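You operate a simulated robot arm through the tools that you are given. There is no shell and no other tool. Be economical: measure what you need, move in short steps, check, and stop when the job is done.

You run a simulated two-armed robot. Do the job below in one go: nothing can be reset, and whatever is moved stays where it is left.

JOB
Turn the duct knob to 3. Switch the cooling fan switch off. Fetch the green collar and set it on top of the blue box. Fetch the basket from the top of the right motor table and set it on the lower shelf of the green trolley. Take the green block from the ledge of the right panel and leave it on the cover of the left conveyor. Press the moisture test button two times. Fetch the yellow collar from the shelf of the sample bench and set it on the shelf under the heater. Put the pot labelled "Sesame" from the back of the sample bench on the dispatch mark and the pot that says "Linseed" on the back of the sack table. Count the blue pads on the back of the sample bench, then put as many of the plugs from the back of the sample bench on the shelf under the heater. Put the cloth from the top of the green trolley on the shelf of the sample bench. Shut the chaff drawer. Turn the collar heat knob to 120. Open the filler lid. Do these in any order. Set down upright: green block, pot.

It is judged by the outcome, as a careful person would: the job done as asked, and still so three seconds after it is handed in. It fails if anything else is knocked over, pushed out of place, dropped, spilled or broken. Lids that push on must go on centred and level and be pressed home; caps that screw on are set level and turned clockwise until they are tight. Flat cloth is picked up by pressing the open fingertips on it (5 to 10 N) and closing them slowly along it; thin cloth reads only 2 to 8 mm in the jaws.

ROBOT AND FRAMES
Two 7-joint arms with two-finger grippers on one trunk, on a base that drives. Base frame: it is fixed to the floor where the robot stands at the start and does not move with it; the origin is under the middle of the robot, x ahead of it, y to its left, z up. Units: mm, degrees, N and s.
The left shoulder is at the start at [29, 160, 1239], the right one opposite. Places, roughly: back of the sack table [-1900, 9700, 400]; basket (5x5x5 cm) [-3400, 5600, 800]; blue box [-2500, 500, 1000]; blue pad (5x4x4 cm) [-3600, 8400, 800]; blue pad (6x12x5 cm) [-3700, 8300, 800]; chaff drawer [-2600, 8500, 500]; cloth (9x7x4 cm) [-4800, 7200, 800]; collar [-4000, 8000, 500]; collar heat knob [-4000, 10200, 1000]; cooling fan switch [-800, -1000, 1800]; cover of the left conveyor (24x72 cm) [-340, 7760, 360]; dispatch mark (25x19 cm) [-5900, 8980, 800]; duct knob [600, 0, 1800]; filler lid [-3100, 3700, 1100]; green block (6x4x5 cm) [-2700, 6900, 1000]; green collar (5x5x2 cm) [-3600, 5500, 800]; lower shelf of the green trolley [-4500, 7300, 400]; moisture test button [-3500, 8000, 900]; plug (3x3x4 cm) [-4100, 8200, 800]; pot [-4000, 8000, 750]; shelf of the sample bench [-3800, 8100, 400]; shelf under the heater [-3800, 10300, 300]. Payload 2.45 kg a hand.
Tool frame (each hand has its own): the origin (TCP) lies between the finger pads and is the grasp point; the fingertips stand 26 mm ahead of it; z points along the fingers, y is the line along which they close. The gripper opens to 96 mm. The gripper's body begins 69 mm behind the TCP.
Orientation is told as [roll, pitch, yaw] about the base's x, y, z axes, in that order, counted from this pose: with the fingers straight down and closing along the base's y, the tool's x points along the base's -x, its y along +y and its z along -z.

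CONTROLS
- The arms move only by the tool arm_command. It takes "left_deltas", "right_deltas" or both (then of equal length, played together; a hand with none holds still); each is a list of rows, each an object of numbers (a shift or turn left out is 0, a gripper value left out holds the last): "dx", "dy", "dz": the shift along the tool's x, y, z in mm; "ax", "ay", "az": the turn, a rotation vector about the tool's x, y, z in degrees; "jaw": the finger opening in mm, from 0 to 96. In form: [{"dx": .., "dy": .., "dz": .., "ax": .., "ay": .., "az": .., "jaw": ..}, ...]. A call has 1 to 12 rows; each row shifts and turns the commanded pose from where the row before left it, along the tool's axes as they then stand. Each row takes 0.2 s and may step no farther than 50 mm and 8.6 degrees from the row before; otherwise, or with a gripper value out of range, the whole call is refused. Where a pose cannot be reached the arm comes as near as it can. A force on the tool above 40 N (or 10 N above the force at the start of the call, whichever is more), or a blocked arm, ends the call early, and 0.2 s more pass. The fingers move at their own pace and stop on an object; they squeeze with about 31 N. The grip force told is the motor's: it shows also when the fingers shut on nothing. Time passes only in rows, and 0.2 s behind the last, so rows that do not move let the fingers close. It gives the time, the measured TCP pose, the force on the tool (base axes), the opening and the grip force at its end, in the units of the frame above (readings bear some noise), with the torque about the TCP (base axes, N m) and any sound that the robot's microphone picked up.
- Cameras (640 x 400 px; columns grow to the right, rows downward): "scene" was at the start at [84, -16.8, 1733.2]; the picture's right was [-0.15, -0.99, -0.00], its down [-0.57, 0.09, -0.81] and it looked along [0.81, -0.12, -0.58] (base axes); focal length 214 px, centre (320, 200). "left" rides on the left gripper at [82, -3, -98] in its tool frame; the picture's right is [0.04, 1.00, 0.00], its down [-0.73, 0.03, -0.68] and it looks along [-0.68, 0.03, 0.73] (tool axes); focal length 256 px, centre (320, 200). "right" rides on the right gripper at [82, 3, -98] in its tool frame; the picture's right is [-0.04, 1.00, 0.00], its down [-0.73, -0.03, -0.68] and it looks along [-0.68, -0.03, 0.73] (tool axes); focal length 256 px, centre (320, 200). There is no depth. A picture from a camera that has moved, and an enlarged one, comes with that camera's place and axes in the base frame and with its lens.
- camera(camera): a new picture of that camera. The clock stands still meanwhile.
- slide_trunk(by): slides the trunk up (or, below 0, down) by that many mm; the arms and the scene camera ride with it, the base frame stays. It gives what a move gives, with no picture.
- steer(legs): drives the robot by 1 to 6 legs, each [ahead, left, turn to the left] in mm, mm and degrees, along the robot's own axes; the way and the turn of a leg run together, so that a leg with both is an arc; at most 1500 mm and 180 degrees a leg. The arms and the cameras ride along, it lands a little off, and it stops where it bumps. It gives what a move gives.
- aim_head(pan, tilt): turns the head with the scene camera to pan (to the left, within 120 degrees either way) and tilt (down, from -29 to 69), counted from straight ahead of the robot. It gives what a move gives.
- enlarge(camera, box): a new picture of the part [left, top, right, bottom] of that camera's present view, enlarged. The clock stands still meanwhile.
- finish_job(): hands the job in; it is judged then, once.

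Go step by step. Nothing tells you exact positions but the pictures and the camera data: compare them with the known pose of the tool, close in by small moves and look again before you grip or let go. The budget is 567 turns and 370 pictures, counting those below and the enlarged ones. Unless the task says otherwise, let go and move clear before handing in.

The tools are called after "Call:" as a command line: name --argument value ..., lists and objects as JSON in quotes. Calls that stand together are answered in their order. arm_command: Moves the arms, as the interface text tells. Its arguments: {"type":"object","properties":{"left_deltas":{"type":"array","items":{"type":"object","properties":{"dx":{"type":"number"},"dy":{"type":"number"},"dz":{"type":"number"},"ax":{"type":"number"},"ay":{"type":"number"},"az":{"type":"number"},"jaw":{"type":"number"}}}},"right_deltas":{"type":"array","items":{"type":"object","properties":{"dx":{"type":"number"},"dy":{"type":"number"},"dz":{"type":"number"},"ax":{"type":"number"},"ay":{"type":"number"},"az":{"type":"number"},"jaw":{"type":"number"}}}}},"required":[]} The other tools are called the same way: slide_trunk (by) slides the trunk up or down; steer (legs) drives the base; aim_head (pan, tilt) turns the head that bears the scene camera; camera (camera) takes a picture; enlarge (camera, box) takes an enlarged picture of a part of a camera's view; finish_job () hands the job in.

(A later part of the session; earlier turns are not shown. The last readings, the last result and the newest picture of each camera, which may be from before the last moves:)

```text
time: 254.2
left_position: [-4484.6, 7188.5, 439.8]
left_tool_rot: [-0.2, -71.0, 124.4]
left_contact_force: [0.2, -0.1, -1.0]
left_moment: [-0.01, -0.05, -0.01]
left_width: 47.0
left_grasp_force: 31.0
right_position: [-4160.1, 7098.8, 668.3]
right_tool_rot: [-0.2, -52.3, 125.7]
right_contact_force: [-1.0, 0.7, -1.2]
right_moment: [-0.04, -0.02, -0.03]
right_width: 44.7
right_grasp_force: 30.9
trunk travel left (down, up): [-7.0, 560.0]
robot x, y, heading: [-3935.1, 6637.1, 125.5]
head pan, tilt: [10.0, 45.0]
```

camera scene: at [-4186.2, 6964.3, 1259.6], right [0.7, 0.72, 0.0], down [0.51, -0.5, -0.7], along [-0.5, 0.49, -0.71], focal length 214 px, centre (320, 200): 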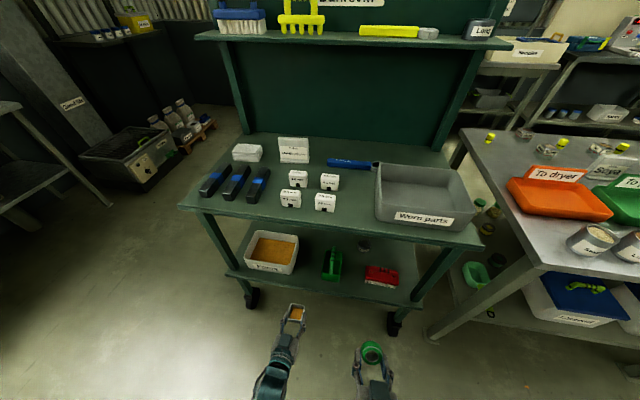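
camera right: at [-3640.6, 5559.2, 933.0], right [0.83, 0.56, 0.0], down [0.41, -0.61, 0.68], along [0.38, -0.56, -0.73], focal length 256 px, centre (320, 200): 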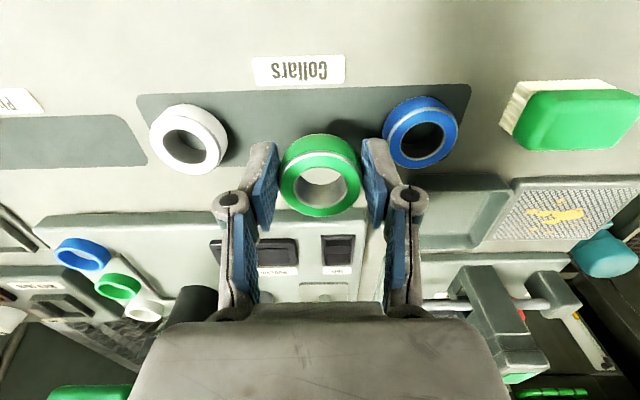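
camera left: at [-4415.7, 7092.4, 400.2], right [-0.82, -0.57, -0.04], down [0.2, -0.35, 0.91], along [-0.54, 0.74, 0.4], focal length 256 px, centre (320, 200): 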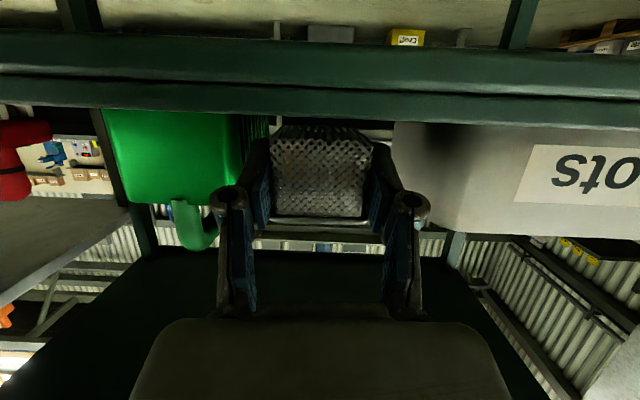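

Call:
arm_command --left_deltas '[{"dz": 1, "dx": 2.8}, {"dz": 1, "dx": 2.8}, {}]'

Call:
arm_command --left_deltas '[{"dz": 1, "dx": 2.8}, {"dz": 1, "dx": 2.8}, {}]'

Call:
enlarge --camera "scene" --box '[260, 230, 360, 310]'

```text
time: 255.0
left_position: [-4485.7, 7189.2, 432.6]
left_tool_rot: [-0.2, -71.0, 124.4]
left_contact_force: [0.4, -0.3, -0.7]
left_moment: [0.02, -0.02, 0.02]
left_width: 47.2
left_grasp_force: 30.8
right_position: [-4160.3, 7099.1, 668.3]
right_tool_rot: [0.0, -52.3, 125.7]
right_contact_force: [0.0, 0.1, -1.3]
right_moment: [-0.02, -0.03, 0.04]
right_width: 45.0
right_grasp_force: 31.0
trunk travel left (down, up): [-7.0, 560.0]
robot x, y, heading: [-3929.9, 6638.6, 125.4]
head pan, tilt: [10.0, 45.0]
```

```text
time: 255.8
left_position: [-4484.2, 7189.1, 426.6]
left_tool_rot: [-0.2, -71.1, 124.4]
left_contact_force: [0.2, 0.1, -0.7]
left_moment: [0.0, -0.01, 0.02]
left_width: 47.0
left_grasp_force: 31.0
right_position: [-4160.6, 7098.7, 666.7]
right_tool_rot: [-0.1, -52.3, 125.8]
right_contact_force: [-0.4, 0.1, -0.6]
right_moment: [0.03, -0.03, 0.02]
right_width: 44.7
right_grasp_force: 31.4
trunk travel left (down, up): [-7.0, 560.0]
robot x, y, heading: [-3931.0, 6636.8, 125.7]
head pan, tilt: [10.0, 45.0]
```

```text
5.00 times, centred on (310, 270) of scene
camera zoom: at [-4186.7, 6965.4, 1259.1], right [0.7, 0.72, 0.0], down [0.51, -0.5, -0.7], along [-0.5, 0.49, -0.71], focal length 1072 px, centre (370, -150)
```

zoom: 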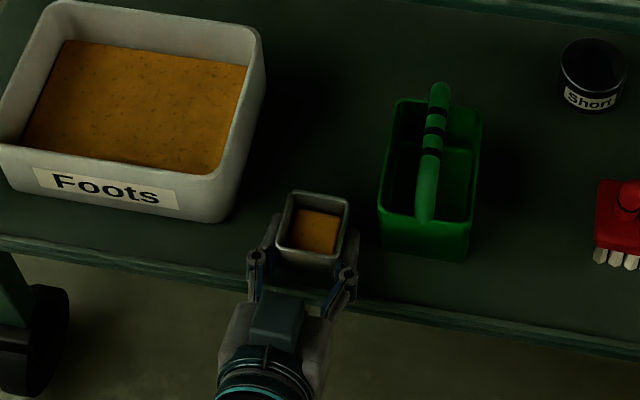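

Call:
arm_command --left_deltas '[{"dz": -3.3, "dx": -9.5, "dy": 2}, {"dz": 17, "dx": -5.8}, {"dz": 17, "dx": -5.8}, {}]'

Call:
arm_command --left_deltas '[{"dz": 2.6, "dx": 7.6}, {"dz": 2.6, "dx": 7.6}, {"dz": 1.3, "dx": 3.8}, {"dz": 1, "dx": 2.8}, {}]'

Call:
enlarge --camera "scene" --box '[260, 230, 360, 310]'

```text
time: 256.8
left_position: [-4507.1, 7217.7, 437.8]
left_tool_rot: [-0.3, -71.0, 124.4]
left_contact_force: [-0.1, 0.1, -0.2]
left_moment: [-0.02, 0.0, 0.03]
left_width: 47.3
left_grasp_force: 31.4
right_position: [-4160.0, 7098.6, 668.0]
right_tool_rot: [0.0, -52.2, 125.7]
right_contact_force: [0.1, 0.0, -1.6]
right_moment: [-0.01, -0.02, 0.0]
right_width: 44.6
right_grasp_force: 31.1
trunk travel left (down, up): [-7.0, 560.0]
robot x, y, heading: [-3933.8, 6638.0, 125.6]
head pan, tilt: [10.0, 45.0]
```

```text
time: 258.0
left_position: [-4508.2, 7219.6, 421.8]
left_tool_rot: [0.0, -71.9, 124.2]
left_contact_force: [-4.8, 6.4, 27.8]
left_moment: [0.48, 0.42, 0.01]
left_width: 47.1
left_grasp_force: 30.9
right_position: [-4159.3, 7098.1, 670.5]
right_tool_rot: [-0.1, -52.6, 125.7]
right_contact_force: [-0.2, 0.2, -0.8]
right_moment: [0.01, 0.01, -0.02]
right_width: 44.9
right_grasp_force: 30.8
trunk travel left (down, up): [-7.0, 560.0]
robot x, y, heading: [-3928.5, 6636.7, 125.8]
head pan, tilt: [10.0, 45.0]
```

```text
5.00 times, centred on (310, 270) of scene
camera zoom: at [-4182.5, 6960.9, 1262.0], right [0.7, 0.72, 0.0], down [0.51, -0.49, -0.71], along [-0.51, 0.49, -0.71], focal length 1072 px, centre (370, -150)
```

zoom: 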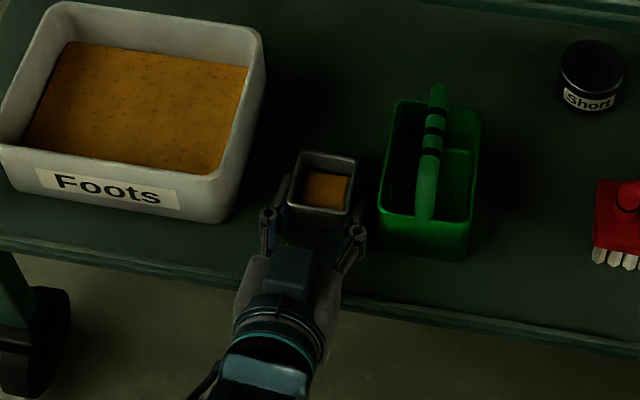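

Call:
arm_command --left_deltas '[{"dz": -0.6, "dx": -1.9}, {"jaw": 60}, {"jaw": 62}, {}]'

Call:
enlarge --camera "scene" --box '[260, 230, 360, 310]'

```text
time: 259.0
left_position: [-4507.7, 7218.0, 419.1]
left_tool_rot: [-0.3, -71.2, 124.5]
left_contact_force: [-6.6, 9.5, 17.7]
left_moment: [0.59, 0.03, 0.33]
left_width: 60.1
left_grasp_force: 0.1
right_position: [-4158.7, 7098.4, 668.0]
right_tool_rot: [0.0, -52.4, 125.8]
right_contact_force: [0.7, 0.7, -1.5]
right_moment: [-0.05, 0.0, 0.0]
right_width: 44.7
right_grasp_force: 30.8
trunk travel left (down, up): [-7.0, 560.0]
robot x, y, heading: [-3928.3, 6637.1, 125.5]
head pan, tilt: [10.0, 45.0]
```

```text
5.00 times, centred on (310, 270) of scene
camera zoom: at [-4184.0, 6963.2, 1260.5], right [0.7, 0.72, 0.0], down [0.51, -0.5, -0.7], along [-0.51, 0.49, -0.71], focal length 1072 px, centre (370, -150)
```

zoom: 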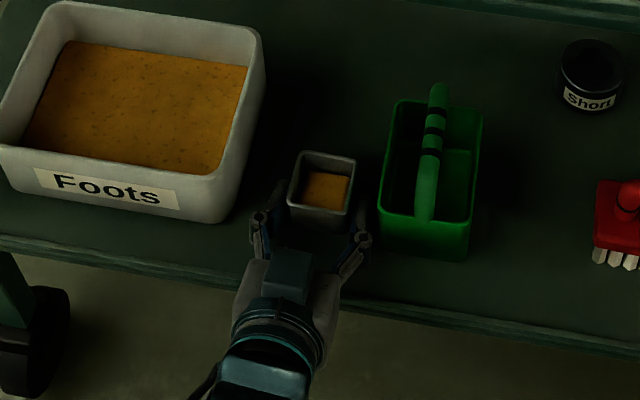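

Call:
arm_command --left_deltas '[{"dz": -3.3, "dx": -9.5}, {"dz": -30, "dx": 10}, {"dz": -40, "dx": 13.5}, {"dz": -40, "dx": 13.5}, {"dz": -40, "dx": 13.5}, {}]'

Call:
enlarge --camera "scene" --box '[210, 200, 430, 340]'

```text
time: 260.4
left_position: [-4416.1, 7087.3, 426.9]
left_tool_rot: [-0.2, -70.9, 124.4]
left_contact_force: [0.9, 0.1, -0.3]
left_moment: [-0.04, 0.0, 0.01]
left_width: 61.8
left_grasp_force: 0.1
right_position: [-4160.7, 7098.2, 668.1]
right_tool_rot: [-0.1, -52.3, 125.7]
right_contact_force: [0.0, 0.0, -1.1]
right_moment: [0.0, 0.05, 0.01]
right_width: 44.3
right_grasp_force: 31.3
trunk travel left (down, up): [-7.0, 560.0]
robot x, y, heading: [-3930.0, 6638.1, 125.6]
head pan, tilt: [10.0, 45.0]
```

```text
2.86 times, centred on (320, 270) of scene
camera zoom: at [-4186.2, 6964.5, 1259.4], right [0.7, 0.72, 0.0], down [0.51, -0.5, -0.7], along [-0.5, 0.49, -0.71], focal length 613 px, centre (320, 0)
```

zoom: 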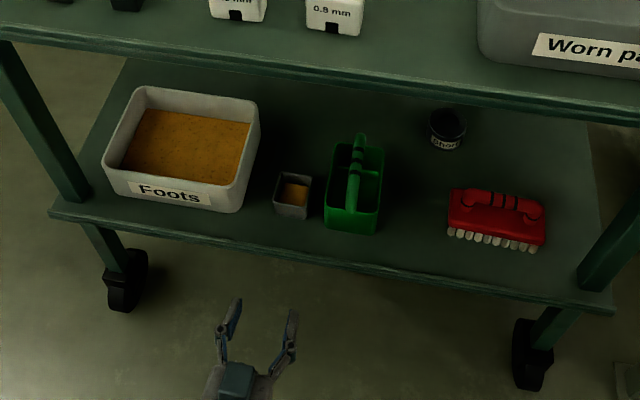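

Basket is set. Next, the cloth on the trolley's top. I'll raise the trunk and line up the left hand.

Call:
slide_trunk --by 230

Call:
arm_command --left_deltas '[{"dz": -31, "dx": -38}, {"dz": -16, "dx": -47}, {"dz": -16, "dx": -47}, {"dz": -16, "dx": -47}, {"dz": -16, "dx": -47}, {"dz": -16, "dx": -47}, {"dz": -16, "dx": -47}, {"jaw": 96}]'

Call:
camera --camera "scene"

```text
time: 262.8
left_position: [-4418.7, 7086.4, 656.0]
left_tool_rot: [-0.2, -71.0, 124.4]
left_contact_force: [-0.3, -0.2, -0.6]
left_moment: [-0.01, 0.01, 0.01]
left_width: 61.8
left_grasp_force: 0.1
right_position: [-4151.9, 7109.0, 893.7]
right_tool_rot: [-3.8, -52.4, 127.8]
right_contact_force: [-0.1, 0.4, -0.7]
right_moment: [0.0, -0.03, 0.0]
right_width: 44.3
right_grasp_force: 31.2
trunk travel left (down, up): [-237.0, 330.0]
robot x, y, heading: [-3930.3, 6638.2, 125.6]
head pan, tilt: [10.0, 45.0]
```

```text
time: 264.6
left_position: [-4409.6, 7074.1, 1001.0]
left_tool_rot: [-0.2, -71.0, 124.4]
left_contact_force: [-1.0, 0.5, 0.5]
left_moment: [-0.01, 0.01, -0.02]
left_width: 96.0
left_grasp_force: 0.0
right_position: [-4151.9, 7106.1, 890.1]
right_tool_rot: [-3.8, -52.3, 128.1]
right_contact_force: [0.8, -0.1, -1.1]
right_moment: [-0.02, 0.01, 0.02]
right_width: 44.5
right_grasp_force: 31.0
trunk travel left (down, up): [-237.0, 330.0]
robot x, y, heading: [-3933.4, 6635.4, 125.7]
head pan, tilt: [10.0, 45.0]
```

```text
250 pictures are left
camera scene: at [-4035.1, 6754.9, 1546.6], right [0.7, 0.72, 0.0], down [0.51, -0.5, -0.7], along [-0.51, 0.49, -0.71], focal length 214 px, centre (320, 200)
```

scene: 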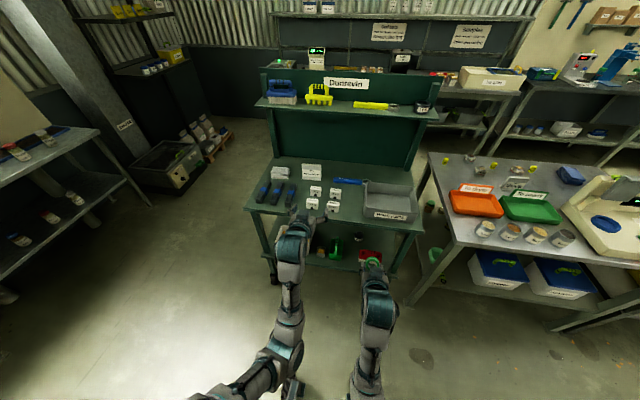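

Call:
arm_command --left_deltas '[{"ay": 7.9}, {"ay": 7.9}, {"ay": 7.9}, {"ay": 7.9}, {"ay": 7.9}, {"ay": 7.9}, {"ay": 7.9}, {"ay": 7.9}, {"ay": 7.8}]' --right_deltas '[{"dz": -24, "dx": -32}, {"dz": -24, "dx": -32}, {"dz": -24, "dx": -32}, {}, {}, {}, {}, {}, {}]'

Call:
enlarge --camera "scene" --box '[230, 120, 400, 250]'

```text
time: 266.6
left_position: [-4437.5, 7106.2, 986.6]
left_tool_rot: [-0.1, 0.0, 124.1]
left_contact_force: [-0.3, -0.9, -0.5]
left_moment: [0.01, -0.01, 0.01]
left_width: 96.0
left_grasp_force: 0.0
left hand out of reach, approached as far as the arm can: row 5, 6, 7
right_position: [-4166.4, 7103.3, 1011.3]
right_tool_rot: [-0.2, -52.6, 125.8]
right_contact_force: [-0.2, -0.4, -0.3]
right_moment: [-0.02, -0.04, -0.01]
right_width: 44.5
right_grasp_force: 31.4
right hand out of reach, approached as far as the arm can: row 3
trunk travel left (down, up): [-237.0, 330.0]
robot x, y, heading: [-3931.1, 6637.0, 126.1]
head pan, tilt: [10.0, 45.0]
```

```text
3.08 times, centred on (315, 185) of scene
camera zoom: at [-4036.3, 6756.1, 1546.5], right [0.7, 0.72, 0.0], down [0.51, -0.5, -0.7], along [-0.5, 0.49, -0.71], focal length 660 px, centre (335, 246)
```

zoom: 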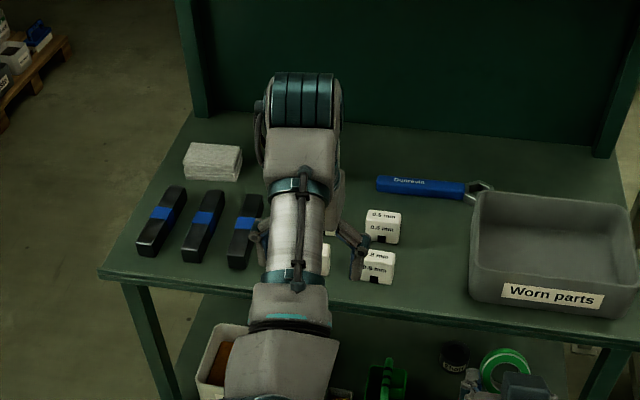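

Call:
steer --legs '[[352, 258, -0.5]]'

Call:
arm_command --left_deltas '[{"az": -8.2}, {"az": -8.2}, {"az": -8.2}, {"az": -8.2}, {"az": -8.2}, {"az": -8.2}, {"az": -8.2}, {"az": -8.2}, {"az": -8.2}, {"az": -8.2}, {"az": -8}]'

Call:
camera --camera "left"

Call:
camera --camera "scene"

```text
time: 269.3
left_position: [-4846.3, 7248.1, 985.6]
left_tool_rot: [0.1, 0.0, 123.8]
left_contact_force: [0.4, 0.3, 0.1]
left_moment: [-0.05, -0.02, -0.02]
left_width: 95.9
left_grasp_force: 0.0
right_position: [-4575.7, 7243.4, 1009.3]
right_tool_rot: [0.1, -52.7, 125.1]
right_contact_force: [-0.1, 0.7, -0.6]
right_moment: [-0.02, -0.02, 0.05]
right_width: 44.2
right_grasp_force: 31.2
trunk travel left (down, up): [-237.0, 330.0]
robot x, y, heading: [-4345.3, 6773.5, 125.4]
head pan, tilt: [10.0, 45.0]
```

```text
time: 271.7
left_position: [-4845.4, 7244.7, 988.4]
left_tool_rot: [-0.3, 0.0, -146.0]
left_contact_force: [-0.8, -0.1, -0.8]
left_moment: [0.01, -0.01, -0.03]
left_width: 96.1
left_grasp_force: 0.0
right_position: [-4575.4, 7240.8, 1013.2]
right_tool_rot: [-0.1, -52.7, 125.3]
right_contact_force: [-0.3, -0.2, -0.9]
right_moment: [0.0, 0.0, -0.02]
right_width: 44.3
right_grasp_force: 31.0
trunk travel left (down, up): [-237.0, 330.0]
robot x, y, heading: [-4346.1, 6774.3, 125.2]
head pan, tilt: [10.0, 45.0]
```

```text
248 pictures are left
camera left: at [-4780.2, 7293.0, 1087.5], right [0.59, -0.81, 0.0], down [-0.59, -0.44, 0.68], along [-0.55, -0.4, -0.73], focal length 256 px, centre (320, 200)
```

left: 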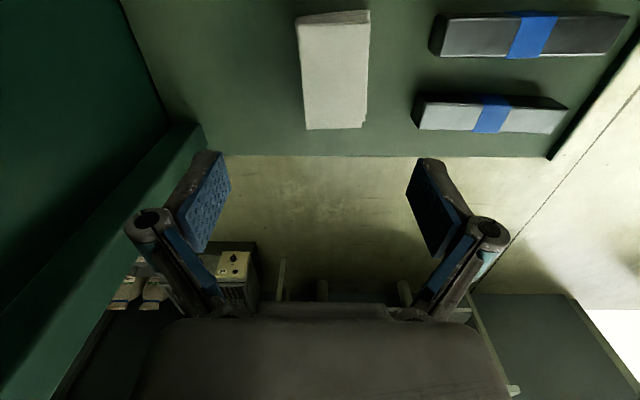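

```text
247 pictures are left
camera scene: at [-4450.3, 6894.1, 1546.5], right [0.7, 0.71, 0.0], down [0.51, -0.5, -0.7], along [-0.5, 0.49, -0.71], focal length 214 px, centre (320, 200)
```

scene: 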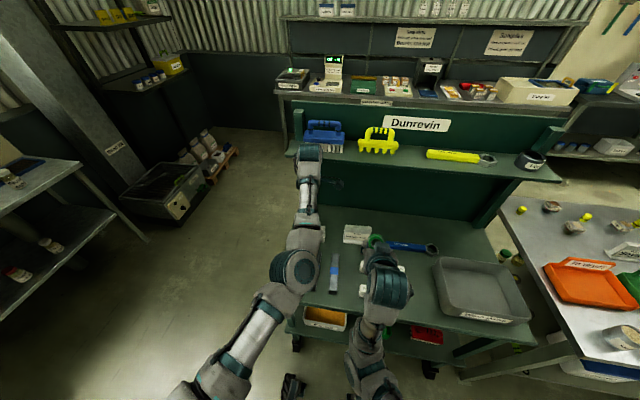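

Call:
arm_command --left_deltas '[{"dy": 13, "dx": 6.5}, {"dz": 45}, {"dz": 45}, {"dz": 20}, {}]'

Call:
camera --camera "left"

```text
time: 272.9
left_position: [-4842.3, 7244.9, 878.2]
left_tool_rot: [-0.3, 0.1, -146.2]
left_contact_force: [0.4, -0.9, 0.5]
left_moment: [0.02, -0.02, 0.02]
left_width: 96.0
left_grasp_force: 0.0
left hand out of reach, approached as far as the arm can: row 1
right_position: [-4575.0, 7240.1, 1013.0]
right_tool_rot: [-0.1, -52.7, 125.2]
right_contact_force: [0.1, 0.7, -0.5]
right_moment: [-0.03, -0.01, -0.02]
right_width: 44.3
right_grasp_force: 31.3
trunk travel left (down, up): [-237.0, 330.0]
robot x, y, heading: [-4346.8, 6774.3, 125.4]
head pan, tilt: [10.0, 45.0]
```

```text
246 pictures are left
camera left: at [-4777.1, 7293.2, 977.8], right [0.59, -0.81, 0.0], down [-0.59, -0.44, 0.68], along [-0.55, -0.4, -0.73], focal length 256 px, centre (320, 200)
```

left: 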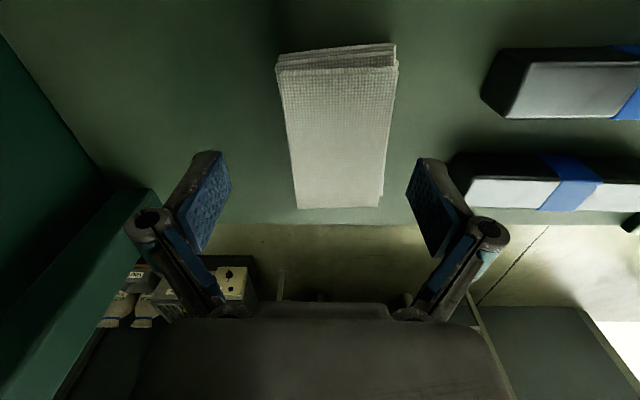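

Call:
arm_command --left_deltas '[{"dy": 11}, {"dz": 30}, {"dz": 28}, {}, {"jaw": 80}, {"jaw": 60}, {"jaw": 40}, {"jaw": 20}, {"jaw": 0}, {}]'

Call:
camera --camera "left"

```text
time: 274.0
left_position: [-4832.8, 7229.5, 839.7]
left_tool_rot: [-1.1, -0.2, -146.1]
left_contact_force: [20.2, -37.4, 57.8]
left_moment: [-2.7, -2.0, -0.49]
left_width: 78.3
left_grasp_force: 43.0
right_position: [-4569.3, 7231.7, 1020.2]
right_tool_rot: [-0.1, -53.4, 125.3]
right_contact_force: [0.3, 0.1, -1.6]
right_moment: [-0.01, -0.01, -0.02]
right_width: 44.4
right_grasp_force: 30.7
trunk travel left (down, up): [-237.0, 330.0]
robot x, y, heading: [-4350.5, 6773.8, 125.6]
head pan, tilt: [10.0, 45.0]
stopped in row 5 (left hand): the force on the tool passed its limit at 45 N (the readings are from after the stop); the commanded pose is now the measured one
```

```text
245 pictures are left
camera left: at [-4765.8, 7276.4, 936.9], right [0.59, -0.81, -0.02], down [-0.58, -0.44, 0.68], along [-0.56, -0.39, -0.73], focal length 256 px, centre (320, 200)
```

left: 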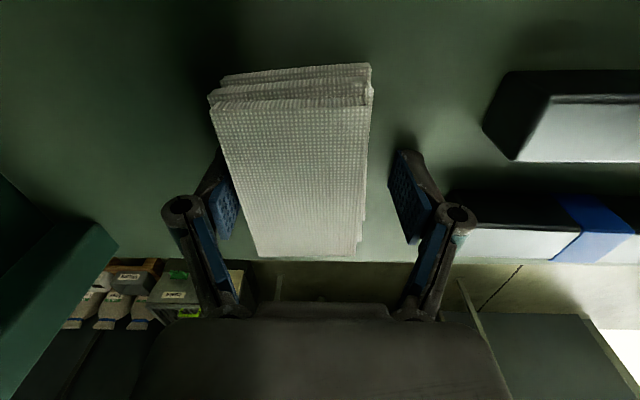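

Call:
arm_command --left_deltas '[{"dz": -5, "jaw": 80}, {"dz": -3}, {"jaw": 60}, {"jaw": 40}, {"jaw": 20}, {"jaw": 0}, {}]'

Call:
camera --camera "left"

```text
time: 275.6
left_position: [-4832.3, 7228.2, 841.7]
left_tool_rot: [-1.0, -0.1, -146.1]
left_contact_force: [16.9, -29.8, 53.2]
left_moment: [-2.25, -1.5, -0.13]
left_width: 63.9
left_grasp_force: 30.9
right_position: [-4567.8, 7232.0, 1018.8]
right_tool_rot: [0.1, -53.4, 125.3]
right_contact_force: [0.0, 0.6, -1.4]
right_moment: [-0.06, -0.01, -0.02]
right_width: 44.3
right_grasp_force: 31.2
trunk travel left (down, up): [-237.0, 330.0]
robot x, y, heading: [-4348.1, 6773.9, 125.3]
head pan, tilt: [10.0, 45.0]
```

```text
244 pictures are left
camera left: at [-4765.3, 7276.0, 940.6], right [0.59, -0.81, -0.02], down [-0.59, -0.44, 0.68], along [-0.56, -0.39, -0.73], focal length 256 px, centre (320, 200)
```

left: 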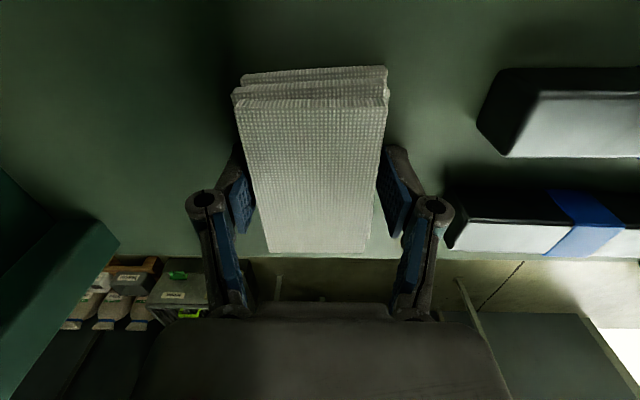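

Call:
arm_command --left_deltas '[{"dz": -15}, {"dz": -15}, {}]'

Call:
camera --camera "scene"

```text
time: 276.4
left_position: [-4836.7, 7235.6, 862.2]
left_tool_rot: [-0.5, -0.1, -146.2]
left_contact_force: [0.6, -1.1, -0.8]
left_moment: [0.02, 0.04, -0.01]
left_width: 62.6
left_grasp_force: 30.4
right_position: [-4573.9, 7239.5, 1014.2]
right_tool_rot: [0.1, -52.9, 125.3]
right_contact_force: [-1.0, 0.3, -2.2]
right_moment: [-0.01, -0.03, 0.01]
right_width: 43.8
right_grasp_force: 31.1
trunk travel left (down, up): [-237.0, 330.0]
robot x, y, heading: [-4342.9, 6775.4, 125.5]
head pan, tilt: [10.0, 45.0]
```

```text
243 pictures are left
camera scene: at [-4450.1, 6894.2, 1546.4], right [0.7, 0.71, 0.0], down [0.51, -0.5, -0.7], along [-0.5, 0.49, -0.71], focal length 214 px, centre (320, 200)
```

scene: 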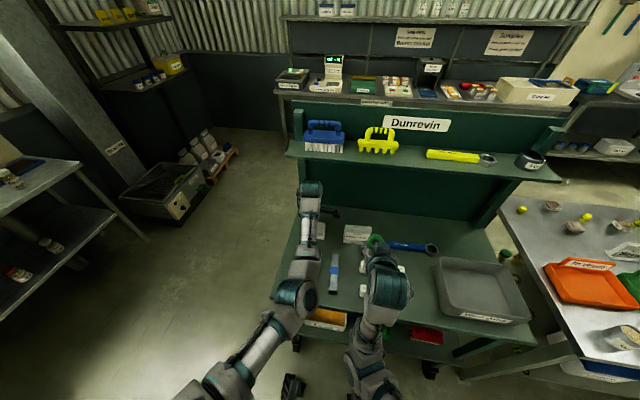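

Cloth is in the left hand. I'll lift, back off and view the sample bench.

Call:
arm_command --left_deltas '[{"dz": -40, "jaw": 0}, {"dz": -40}, {"dz": -30}]'

Call:
steer --legs '[[-450, 0, 0], [0, -900, 0]]'

Call:
aim_head --pan 0 --tilt 35

Call:
camera --camera "scene"

```text
time: 277.2
left_position: [-4843.5, 7244.0, 973.6]
left_tool_rot: [-0.8, -0.1, -146.2]
left_contact_force: [0.8, -0.6, -1.0]
left_moment: [0.0, 0.01, 0.01]
left_width: 62.7
left_grasp_force: 30.7
left hand out of reach, approached as far as the arm can: row 1, 2
right_position: [-4572.1, 7237.3, 1014.1]
right_tool_rot: [0.0, -53.0, 125.3]
right_contact_force: [0.0, 0.5, -0.9]
right_moment: [-0.03, -0.02, 0.01]
right_width: 44.0
right_grasp_force: 30.9
trunk travel left (down, up): [-237.0, 330.0]
robot x, y, heading: [-4347.3, 6776.5, 125.2]
head pan, tilt: [10.0, 45.0]
```

```text
time: 284.3
left_position: [-3850.1, 7393.5, 973.2]
left_tool_rot: [-0.6, 0.1, -146.3]
left_contact_force: [-0.9, -1.4, -0.7]
left_moment: [0.0, -0.04, 0.03]
left_width: 61.3
left_grasp_force: 30.9
right_position: [-3578.5, 7387.2, 1014.9]
right_tool_rot: [-0.4, -52.9, 125.3]
right_contact_force: [-0.3, 0.1, -1.4]
right_moment: [0.0, -0.01, -0.04]
right_width: 44.0
right_grasp_force: 31.3
trunk travel left (down, up): [-237.0, 330.0]
robot x, y, heading: [-3352.2, 6926.4, 125.3]
head pan, tilt: [10.0, 45.0]
```

```text
time: 285.0
left_position: [-3846.7, 7392.3, 975.7]
left_tool_rot: [-1.0, 0.1, -146.2]
left_contact_force: [0.7, -0.5, -0.5]
left_moment: [0.0, -0.04, 0.02]
left_width: 61.5
left_grasp_force: 31.3
right_position: [-3575.8, 7383.2, 1017.3]
right_tool_rot: [-0.3, -53.2, 125.3]
right_contact_force: [-0.3, -0.2, -0.5]
right_moment: [-0.01, -0.07, 0.0]
right_width: 43.5
right_grasp_force: 31.2
trunk travel left (down, up): [-237.0, 330.0]
robot x, y, heading: [-3350.5, 6924.2, 125.2]
head pan, tilt: [0.0, 35.0]
```

```text
242 pictures are left
camera scene: at [-3448.7, 7057.0, 1561.3], right [0.82, 0.58, 0.0], down [0.34, -0.47, -0.82], along [-0.47, 0.67, -0.58], focal length 214 px, centre (320, 200)
```

scene: 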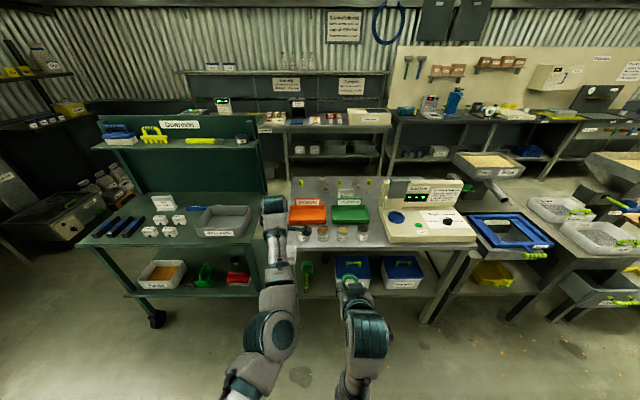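

Call:
enlarge --camera "scene" --box '[250, 150, 500, 330]'

```text
2.22 times, centred on (375, 240) of scene
camera zoom: at [-3448.7, 7057.0, 1561.3], right [0.82, 0.58, 0.0], down [0.34, -0.47, -0.82], along [-0.47, 0.67, -0.58], focal length 477 px, centre (198, 111)
```

zoom: 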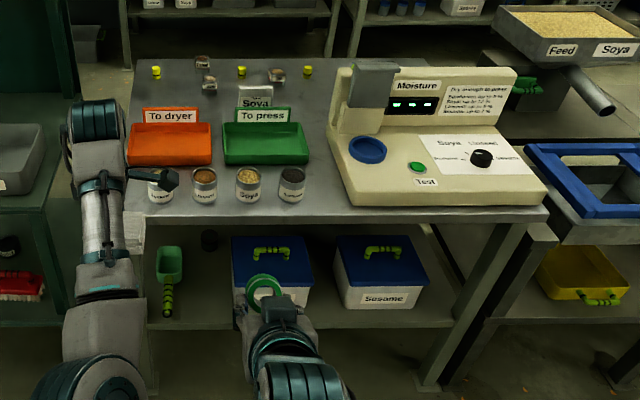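

Call:
steer --legs '[[0, -158, 0.3]]'

Call:
arm_command --left_deltas '[{"az": 8.2}, {"az": 8.2}, {"az": 8.2}, {"az": 8.2}, {"az": 8.2}, {"az": 8.2}, {"az": 8.2}, {"az": 8.2}, {"az": 8.2}, {"az": 8.2}, {"az": 8.4}]'

Call:
arm_command --left_deltas '[{"ay": -8.3}, {"ay": -8.3}, {"ay": -8.3}, {"ay": -8.3}, {"ay": -8.3}, {"ay": -8.3}]'

Call:
slide_trunk --by -230

Call:
camera --camera "scene"

```text
time: 286.4
left_position: [-3728.5, 7474.8, 973.1]
left_tool_rot: [-1.0, 0.4, -145.7]
left_contact_force: [0.4, -1.2, -0.8]
left_moment: [0.0, -0.07, 0.02]
left_width: 61.1
left_grasp_force: 31.3
right_position: [-3458.5, 7468.1, 1017.5]
right_tool_rot: [-1.0, -53.1, 126.2]
right_contact_force: [-0.3, 0.4, -1.4]
right_moment: [-0.01, -0.01, 0.04]
right_width: 43.8
right_grasp_force: 31.5
trunk travel left (down, up): [-237.0, 330.0]
robot x, y, heading: [-3218.5, 7014.1, 125.7]
head pan, tilt: [0.0, 35.0]
```

```text
time: 288.8
left_position: [-3728.3, 7479.7, 977.2]
left_tool_rot: [-0.1, -1.1, 123.8]
left_contact_force: [-0.4, -1.3, -0.6]
left_moment: [0.05, -0.04, -0.02]
left_width: 61.0
left_grasp_force: 31.6
left hand out of reach, approached as far as the arm can: row 1
right_position: [-3452.9, 7467.2, 1021.4]
right_tool_rot: [-0.2, -53.8, 125.6]
right_contact_force: [-1.4, -1.0, -0.6]
right_moment: [0.02, -0.09, -0.1]
right_width: 43.7
right_grasp_force: 31.2
trunk travel left (down, up): [-237.0, 330.0]
robot x, y, heading: [-3222.2, 7015.4, 125.9]
head pan, tilt: [0.0, 35.0]
```

```text
time: 290.2
left_position: [-3718.8, 7493.9, 980.0]
left_tool_rot: [1.1, -51.2, 122.9]
left_contact_force: [0.4, -1.0, -1.1]
left_moment: [0.0, -0.01, -0.01]
left_width: 61.0
left_grasp_force: 31.1
left hand out of reach, approached as far as the arm can: row 1
right_position: [-3437.8, 7476.8, 1019.8]
right_tool_rot: [1.2, -53.5, 124.6]
right_contact_force: [0.3, -0.2, -0.9]
right_moment: [-0.01, -0.05, 0.0]
right_width: 43.5
right_grasp_force: 30.7
trunk travel left (down, up): [-237.0, 330.0]
robot x, y, heading: [-3218.4, 7015.9, 125.7]
head pan, tilt: [0.0, 35.0]
```

```text
time: 292.6
left_position: [-3720.1, 7490.9, 749.4]
left_tool_rot: [0.8, -51.1, 123.1]
left_contact_force: [0.6, 1.3, -1.0]
left_moment: [-0.01, -0.01, 0.03]
left_width: 61.0
left_grasp_force: 30.9
right_position: [-3452.5, 7491.7, 597.5]
right_tool_rot: [0.5, -29.1, 125.0]
right_contact_force: [0.7, 0.2, -1.3]
right_moment: [-0.04, -0.01, -0.01]
right_width: 43.4
right_grasp_force: 31.1
trunk travel left (down, up): [-7.0, 560.0]
robot x, y, heading: [-3222.0, 7017.7, 125.3]
head pan, tilt: [0.0, 35.0]
```

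```text
240 pictures are left
camera scene: at [-3469.0, 7358.7, 1274.3], right [0.81, 0.58, 0.0], down [0.34, -0.47, -0.82], along [-0.47, 0.66, -0.58], focal length 214 px, centre (320, 200)
```

scene: 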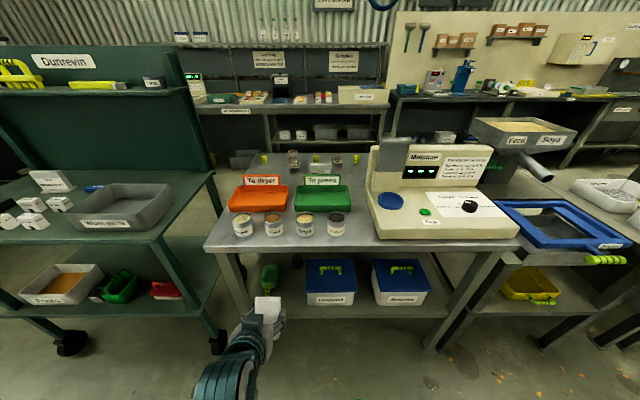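

Call:
enlarge --camera "scene" --box '[220, 230, 450, 360]'

```text
2.78 times, centred on (335, 295) of scene
camera zoom: at [-3469.0, 7358.7, 1274.3], right [0.81, 0.58, 0.0], down [0.34, -0.47, -0.82], along [-0.47, 0.66, -0.58], focal length 597 px, centre (278, -64)
```

zoom: 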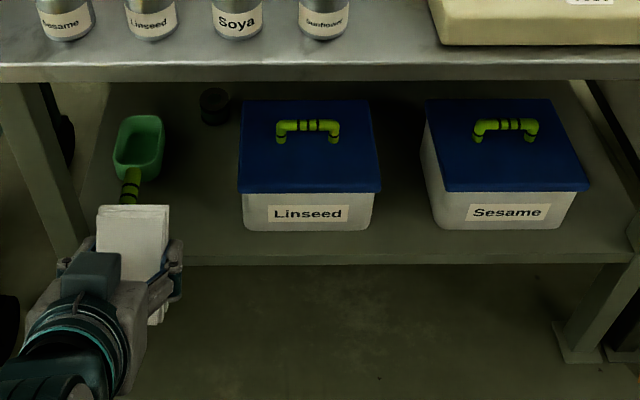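

Call:
arm_command --left_deltas '[{"dz": 27.2, "dx": 33.5, "dy": -10}, {"dz": 27.2, "dx": 33.5, "dy": -10}, {"dz": 27.2, "dx": 33.5}, {"dz": 27.2, "dx": 33.5}, {"dz": 27.2, "dx": 33.5}, {"dz": 27.2, "dx": 33.5}]'

Call:
arm_command --left_deltas '[{"dz": 31, "dx": -25}, {"dz": 31, "dx": -25}, {"dz": 31, "dx": -25}, {"dz": 31, "dx": -25}]'

Call:
enlarge --camera "scene" --box '[220, 230, 450, 360]'

Call:
camera --camera "left"

```text
time: 294.0
left_position: [-3706.4, 7500.6, 489.1]
left_tool_rot: [0.7, -51.0, 123.2]
left_contact_force: [-0.3, -0.5, -1.1]
left_moment: [0.0, 0.02, -0.03]
left_width: 60.9
left_grasp_force: 30.6
right_position: [-3452.2, 7491.2, 596.6]
right_tool_rot: [0.3, -28.9, 125.1]
right_contact_force: [0.8, 1.3, -1.4]
right_moment: [-0.02, -0.05, 0.0]
right_width: 43.7
right_grasp_force: 31.4
trunk travel left (down, up): [-7.0, 560.0]
robot x, y, heading: [-3224.1, 7019.4, 125.6]
head pan, tilt: [0.0, 35.0]
```

```text
time: 295.0
left_position: [-3796.0, 7635.6, 489.5]
left_tool_rot: [0.8, -51.1, 123.2]
left_contact_force: [-0.4, -1.2, -0.8]
left_moment: [-0.01, 0.01, 0.04]
left_width: 61.2
left_grasp_force: 31.0
right_position: [-3453.3, 7491.7, 597.7]
right_tool_rot: [0.3, -28.9, 125.1]
right_contact_force: [0.7, 0.0, -1.0]
right_moment: [-0.02, -0.02, 0.01]
right_width: 43.6
right_grasp_force: 30.8
trunk travel left (down, up): [-7.0, 560.0]
robot x, y, heading: [-3221.1, 7014.4, 125.6]
head pan, tilt: [0.0, 35.0]
```

```text
2.78 times, centred on (335, 295) of scene
camera zoom: at [-3470.2, 7359.3, 1273.6], right [0.81, 0.58, 0.0], down [0.34, -0.47, -0.81], along [-0.47, 0.66, -0.58], focal length 597 px, centre (278, -64)
```

zoom: 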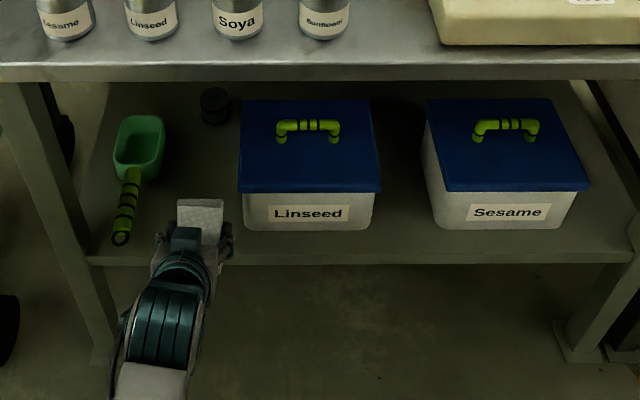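

```text
237 pictures are left
camera left: at [-3722.6, 7529.9, 488.6], right [-0.82, -0.58, -0.02], down [0.02, -0.07, 1.0], along [-0.58, 0.81, 0.07], focal length 256 px, centre (320, 200)
```

left: 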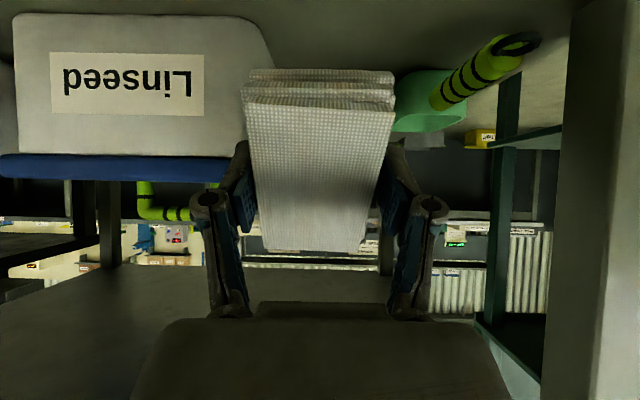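

Call:
arm_command --left_deltas '[{"dy": 18}, {"dz": 25, "dx": -20}, {"dz": 26, "dx": -21}, {"dz": 6.3, "dx": 7.8}, {"dz": 6.3, "dx": 7.8}, {}]'

Call:
camera --camera "left"

Call:
enlarge --camera "scene" --box '[220, 230, 450, 360]'

```text
time: 296.4
left_position: [-3847.6, 7681.9, 467.8]
left_tool_rot: [0.9, -50.9, 123.2]
left_contact_force: [0.3, -0.3, 0.4]
left_moment: [0.01, 0.0, 0.01]
left_width: 61.0
left_grasp_force: 31.1
right_position: [-3452.7, 7491.7, 596.9]
right_tool_rot: [0.5, -28.9, 125.0]
right_contact_force: [0.3, 0.3, -1.5]
right_moment: [0.01, 0.01, 0.0]
right_width: 43.6
right_grasp_force: 31.3
trunk travel left (down, up): [-7.0, 560.0]
robot x, y, heading: [-3219.6, 7015.9, 125.8]
head pan, tilt: [0.0, 35.0]
```

```text
236 pictures are left
camera left: at [-3774.9, 7577.2, 467.2], right [-0.82, -0.58, -0.02], down [0.02, -0.07, 1.0], along [-0.58, 0.81, 0.07], focal length 256 px, centre (320, 200)
```

left: 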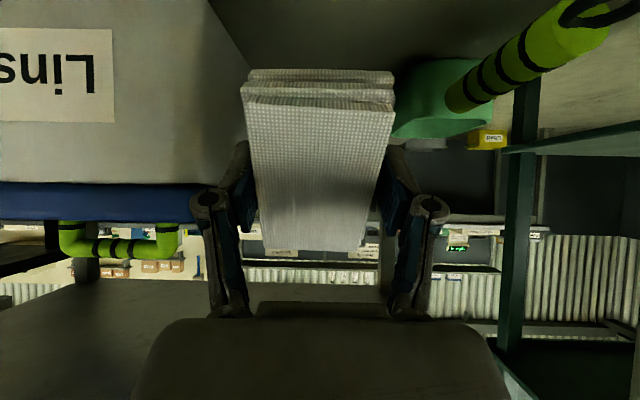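

```text
2.78 times, centred on (335, 295) of scene
camera zoom: at [-3470.5, 7359.7, 1273.5], right [0.81, 0.58, 0.0], down [0.34, -0.47, -0.81], along [-0.47, 0.66, -0.58], focal length 597 px, centre (278, -64)
```

zoom: 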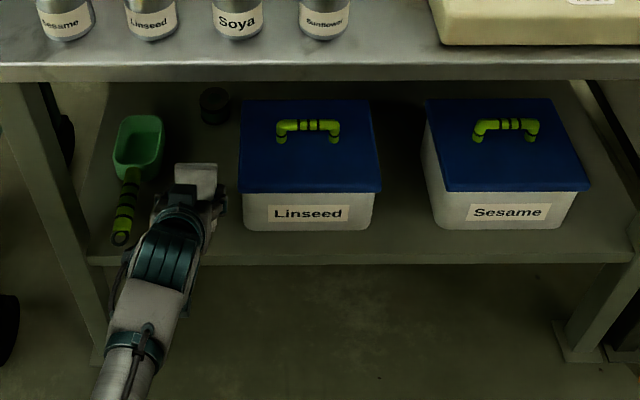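

Call:
arm_command --left_deltas '[{"dz": 5, "dx": 6.2}, {"dz": 5, "dx": 6.2}, {"dz": 3.8, "dx": 4.7}, {"dz": 2.5, "dx": 3.1}, {}]'

Call:
camera --camera "left"

```text
time: 297.6
left_position: [-3850.8, 7673.3, 441.3]
left_tool_rot: [0.7, -51.0, 123.2]
left_contact_force: [-0.4, -1.1, -1.1]
left_moment: [0.0, 0.01, -0.01]
left_width: 60.9
left_grasp_force: 30.8
left hand out of reach, approached as far as the arm can: row 2, 3
right_position: [-3453.3, 7491.4, 596.2]
right_tool_rot: [0.4, -29.0, 125.1]
right_contact_force: [-0.5, 0.7, -0.9]
right_moment: [-0.01, -0.01, 0.01]
right_width: 43.5
right_grasp_force: 30.7
trunk travel left (down, up): [-7.0, 560.0]
robot x, y, heading: [-3222.4, 7012.7, 125.5]
head pan, tilt: [0.0, 35.0]
```

```text
234 pictures are left
camera left: at [-3777.6, 7569.0, 440.4], right [-0.82, -0.58, -0.02], down [0.02, -0.07, 1.0], along [-0.58, 0.81, 0.07], focal length 256 px, centre (320, 200)
```

left: 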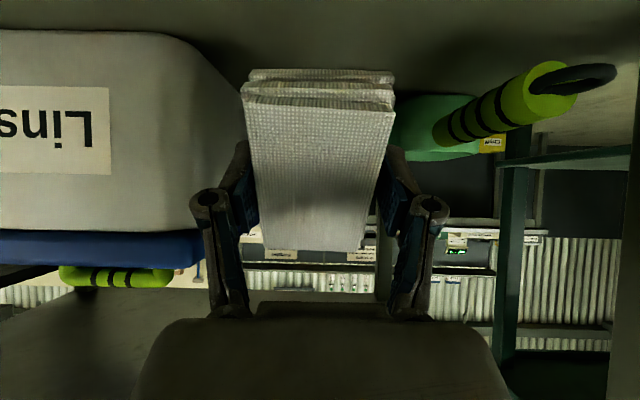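

Call:
arm_command --left_deltas '[{"dz": 3.8, "dx": 4.7}, {"dz": 3.8, "dx": 4.7}, {"dz": 3.8, "dx": 4.7}, {"dz": 2.5, "dx": 3.1}, {}]'

Call:
camera --camera "left"

```text
time: 298.8
left_position: [-3851.7, 7665.7, 426.3]
left_tool_rot: [0.7, -51.0, 123.2]
left_contact_force: [-0.2, -0.8, -1.1]
left_moment: [-0.04, -0.02, 0.0]
left_width: 61.3
left_grasp_force: 31.2
left hand out of reach, approached as far as the arm can: row 1, 2, 3
right_position: [-3453.5, 7491.6, 597.0]
right_tool_rot: [0.5, -29.0, 125.0]
right_contact_force: [-0.6, 0.3, -0.5]
right_moment: [-0.04, -0.02, 0.0]
right_width: 43.5
right_grasp_force: 31.1
trunk travel left (down, up): [-7.0, 560.0]
robot x, y, heading: [-3223.0, 7013.6, 125.7]
head pan, tilt: [0.0, 35.0]
```

```text
233 pictures are left
camera left: at [-3779.2, 7560.2, 424.5], right [-0.82, -0.58, -0.02], down [0.02, -0.07, 1.0], along [-0.58, 0.81, 0.07], focal length 256 px, centre (320, 200)
```

left: 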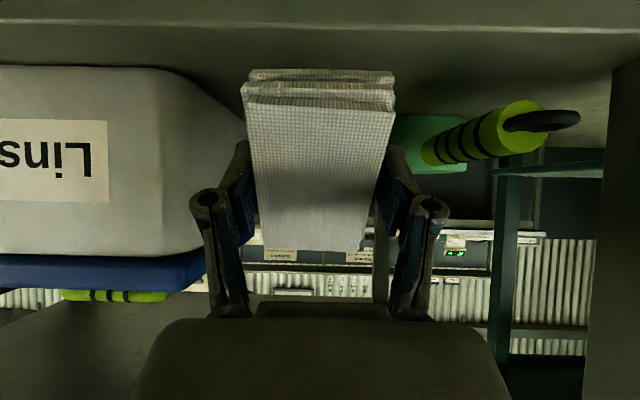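

Call:
arm_command --left_deltas '[{"dz": 3.8, "dx": 4.7}, {"dz": 3.8, "dx": 4.7}, {}]'

```text
time: 299.6
left_position: [-3853.7, 7659.5, 419.5]
left_tool_rot: [0.8, -50.9, 123.2]
left_contact_force: [-0.4, -0.3, -0.7]
left_moment: [0.0, -0.01, -0.05]
left_width: 60.9
left_grasp_force: 30.6
left hand out of reach, approached as far as the arm can: row 1, 2
right_position: [-3453.2, 7490.9, 598.5]
right_tool_rot: [0.4, -29.0, 125.1]
right_contact_force: [0.2, 0.1, -0.7]
right_moment: [-0.01, -0.02, -0.02]
right_width: 43.4
right_grasp_force: 31.0
trunk travel left (down, up): [-7.0, 560.0]
robot x, y, heading: [-3218.5, 7015.4, 125.7]
head pan, tilt: [0.0, 35.0]
```

Call:
steer --legs '[[40, 0, 0]]'

Call:
arm_command --left_deltas '[{"dz": 3.8, "dx": 4.7}, {"dz": 3.8, "dx": 4.7}, {}]'

Call:
camera --camera "left"

```text
time: 300.5
left_position: [-3877.6, 7693.7, 417.0]
left_tool_rot: [0.7, -50.9, 123.2]
left_contact_force: [-0.6, 0.2, -0.9]
left_moment: [-0.02, 0.0, 0.01]
left_width: 60.8
left_grasp_force: 30.8
right_position: [-3477.1, 7525.6, 595.8]
right_tool_rot: [0.4, -28.9, 125.0]
right_contact_force: [0.8, -0.1, -1.5]
right_moment: [-0.03, -0.04, -0.03]
right_width: 43.4
right_grasp_force: 31.3
trunk travel left (down, up): [-7.0, 560.0]
robot x, y, heading: [-3248.7, 7050.5, 125.7]
head pan, tilt: [0.0, 35.0]
```

```text
time: 301.3
left_position: [-3877.8, 7687.9, 411.3]
left_tool_rot: [0.8, -51.4, 123.2]
left_contact_force: [0.4, 1.4, 2.4]
left_moment: [0.03, -0.11, -0.02]
left_width: 61.1
left_grasp_force: 31.2
left hand out of reach, approached as far as the arm can: row 1
right_position: [-3475.1, 7521.9, 600.0]
right_tool_rot: [0.4, -29.7, 125.0]
right_contact_force: [0.0, -0.5, -1.1]
right_moment: [-0.03, -0.02, -0.02]
right_width: 43.7
right_grasp_force: 31.2
trunk travel left (down, up): [-7.0, 560.0]
robot x, y, heading: [-3246.6, 7051.0, 125.7]
head pan, tilt: [0.0, 35.0]
```

```text
232 pictures are left
camera left: at [-3804.7, 7584.0, 409.7], right [-0.82, -0.58, -0.02], down [0.02, -0.07, 1.0], along [-0.58, 0.81, 0.07], focal length 256 px, centre (320, 200)
```

left: 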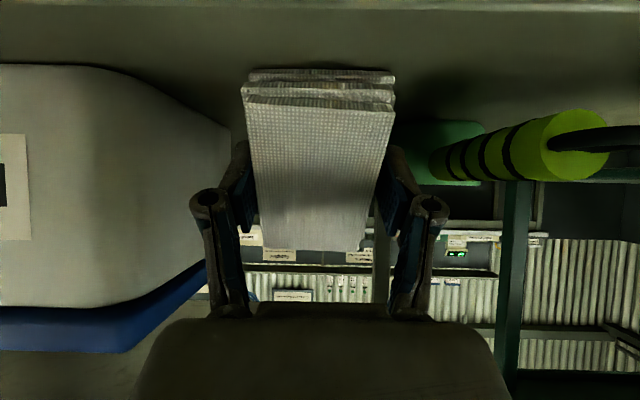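

Call:
arm_command --left_deltas '[{"jaw": 70}, {"jaw": 78}, {"jaw": 78}, {}]'

Call:
camera --camera "left"

```text
time: 302.3
left_position: [-3878.0, 7688.6, 410.6]
left_tool_rot: [0.8, -51.3, 123.2]
left_contact_force: [-0.1, -0.1, 0.3]
left_moment: [0.01, 0.02, -0.02]
left_width: 78.1
left_grasp_force: 0.0
right_position: [-3474.4, 7522.0, 601.6]
right_tool_rot: [0.4, -29.7, 125.0]
right_contact_force: [0.7, -0.2, -0.5]
right_moment: [-0.03, 0.02, 0.04]
right_width: 43.3
right_grasp_force: 30.6
trunk travel left (down, up): [-7.0, 560.0]
robot x, y, heading: [-3244.4, 7049.1, 125.2]
head pan, tilt: [0.0, 35.0]
```

```text
231 pictures are left
camera left: at [-3804.7, 7583.9, 408.9], right [-0.82, -0.58, -0.02], down [0.02, -0.07, 1.0], along [-0.58, 0.81, 0.07], focal length 256 px, centre (320, 200)
```

left: 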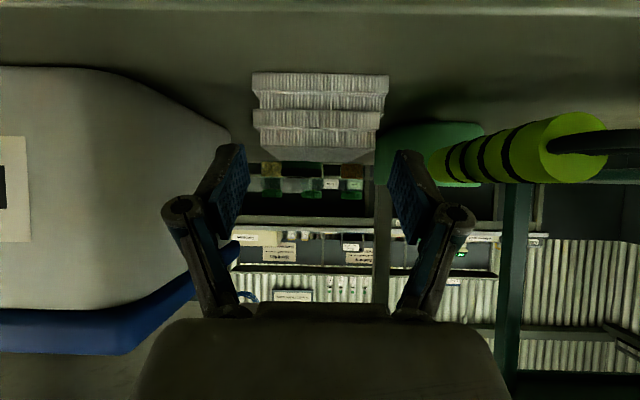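

Call:
arm_command --left_deltas '[{"dz": -31, "dx": 25}, {"dz": -31, "dx": 25}, {"dz": -31, "dx": 25}, {"dz": -31, "dx": 25}, {"dz": -31, "dx": 25}]'

Call:
camera --camera "scene"

Call:
enlarge --camera "scene" --box '[200, 130, 440, 240]'

```text
time: 303.5
left_position: [-3766.3, 7521.2, 410.8]
left_tool_rot: [0.9, -51.3, 123.1]
left_contact_force: [0.1, -0.1, -0.1]
left_moment: [-0.01, 0.0, 0.01]
left_width: 78.1
left_grasp_force: 0.1
right_position: [-3474.5, 7522.6, 601.1]
right_tool_rot: [0.3, -29.7, 125.1]
right_contact_force: [-0.4, -0.6, -0.6]
right_moment: [-0.02, -0.02, 0.0]
right_width: 43.6
right_grasp_force: 31.0
trunk travel left (down, up): [-7.0, 560.0]
robot x, y, heading: [-3246.5, 7045.9, 125.6]
head pan, tilt: [0.0, 35.0]
```

```text
230 pictures are left
camera scene: at [-3493.0, 7391.0, 1274.2], right [0.81, 0.58, 0.0], down [0.34, -0.47, -0.82], along [-0.47, 0.66, -0.58], focal length 214 px, centre (320, 200)
```

scene: 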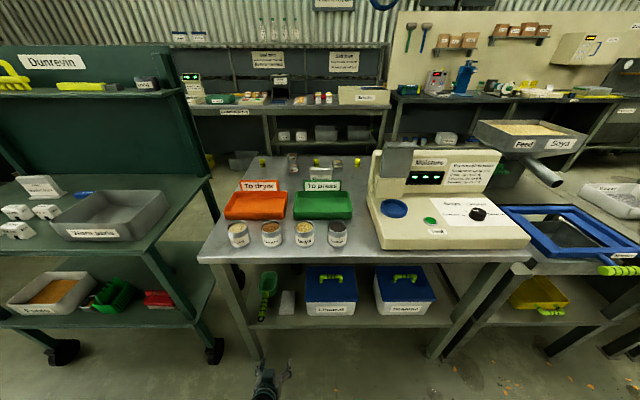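

```text
2.67 times, centred on (320, 185) of scene
camera zoom: at [-3493.0, 7391.0, 1274.2], right [0.81, 0.58, 0.0], down [0.34, -0.47, -0.82], along [-0.47, 0.66, -0.58], focal length 572 px, centre (320, 240)
```

zoom: 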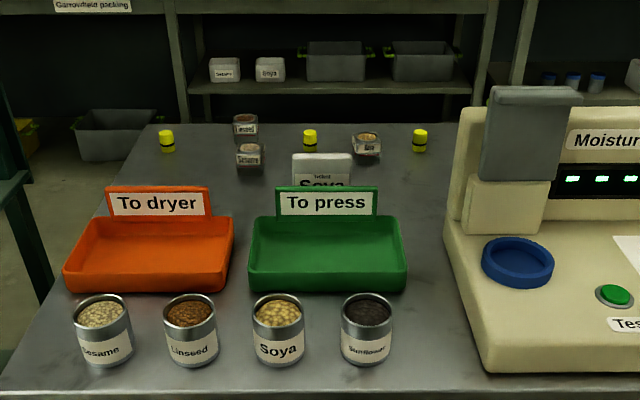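

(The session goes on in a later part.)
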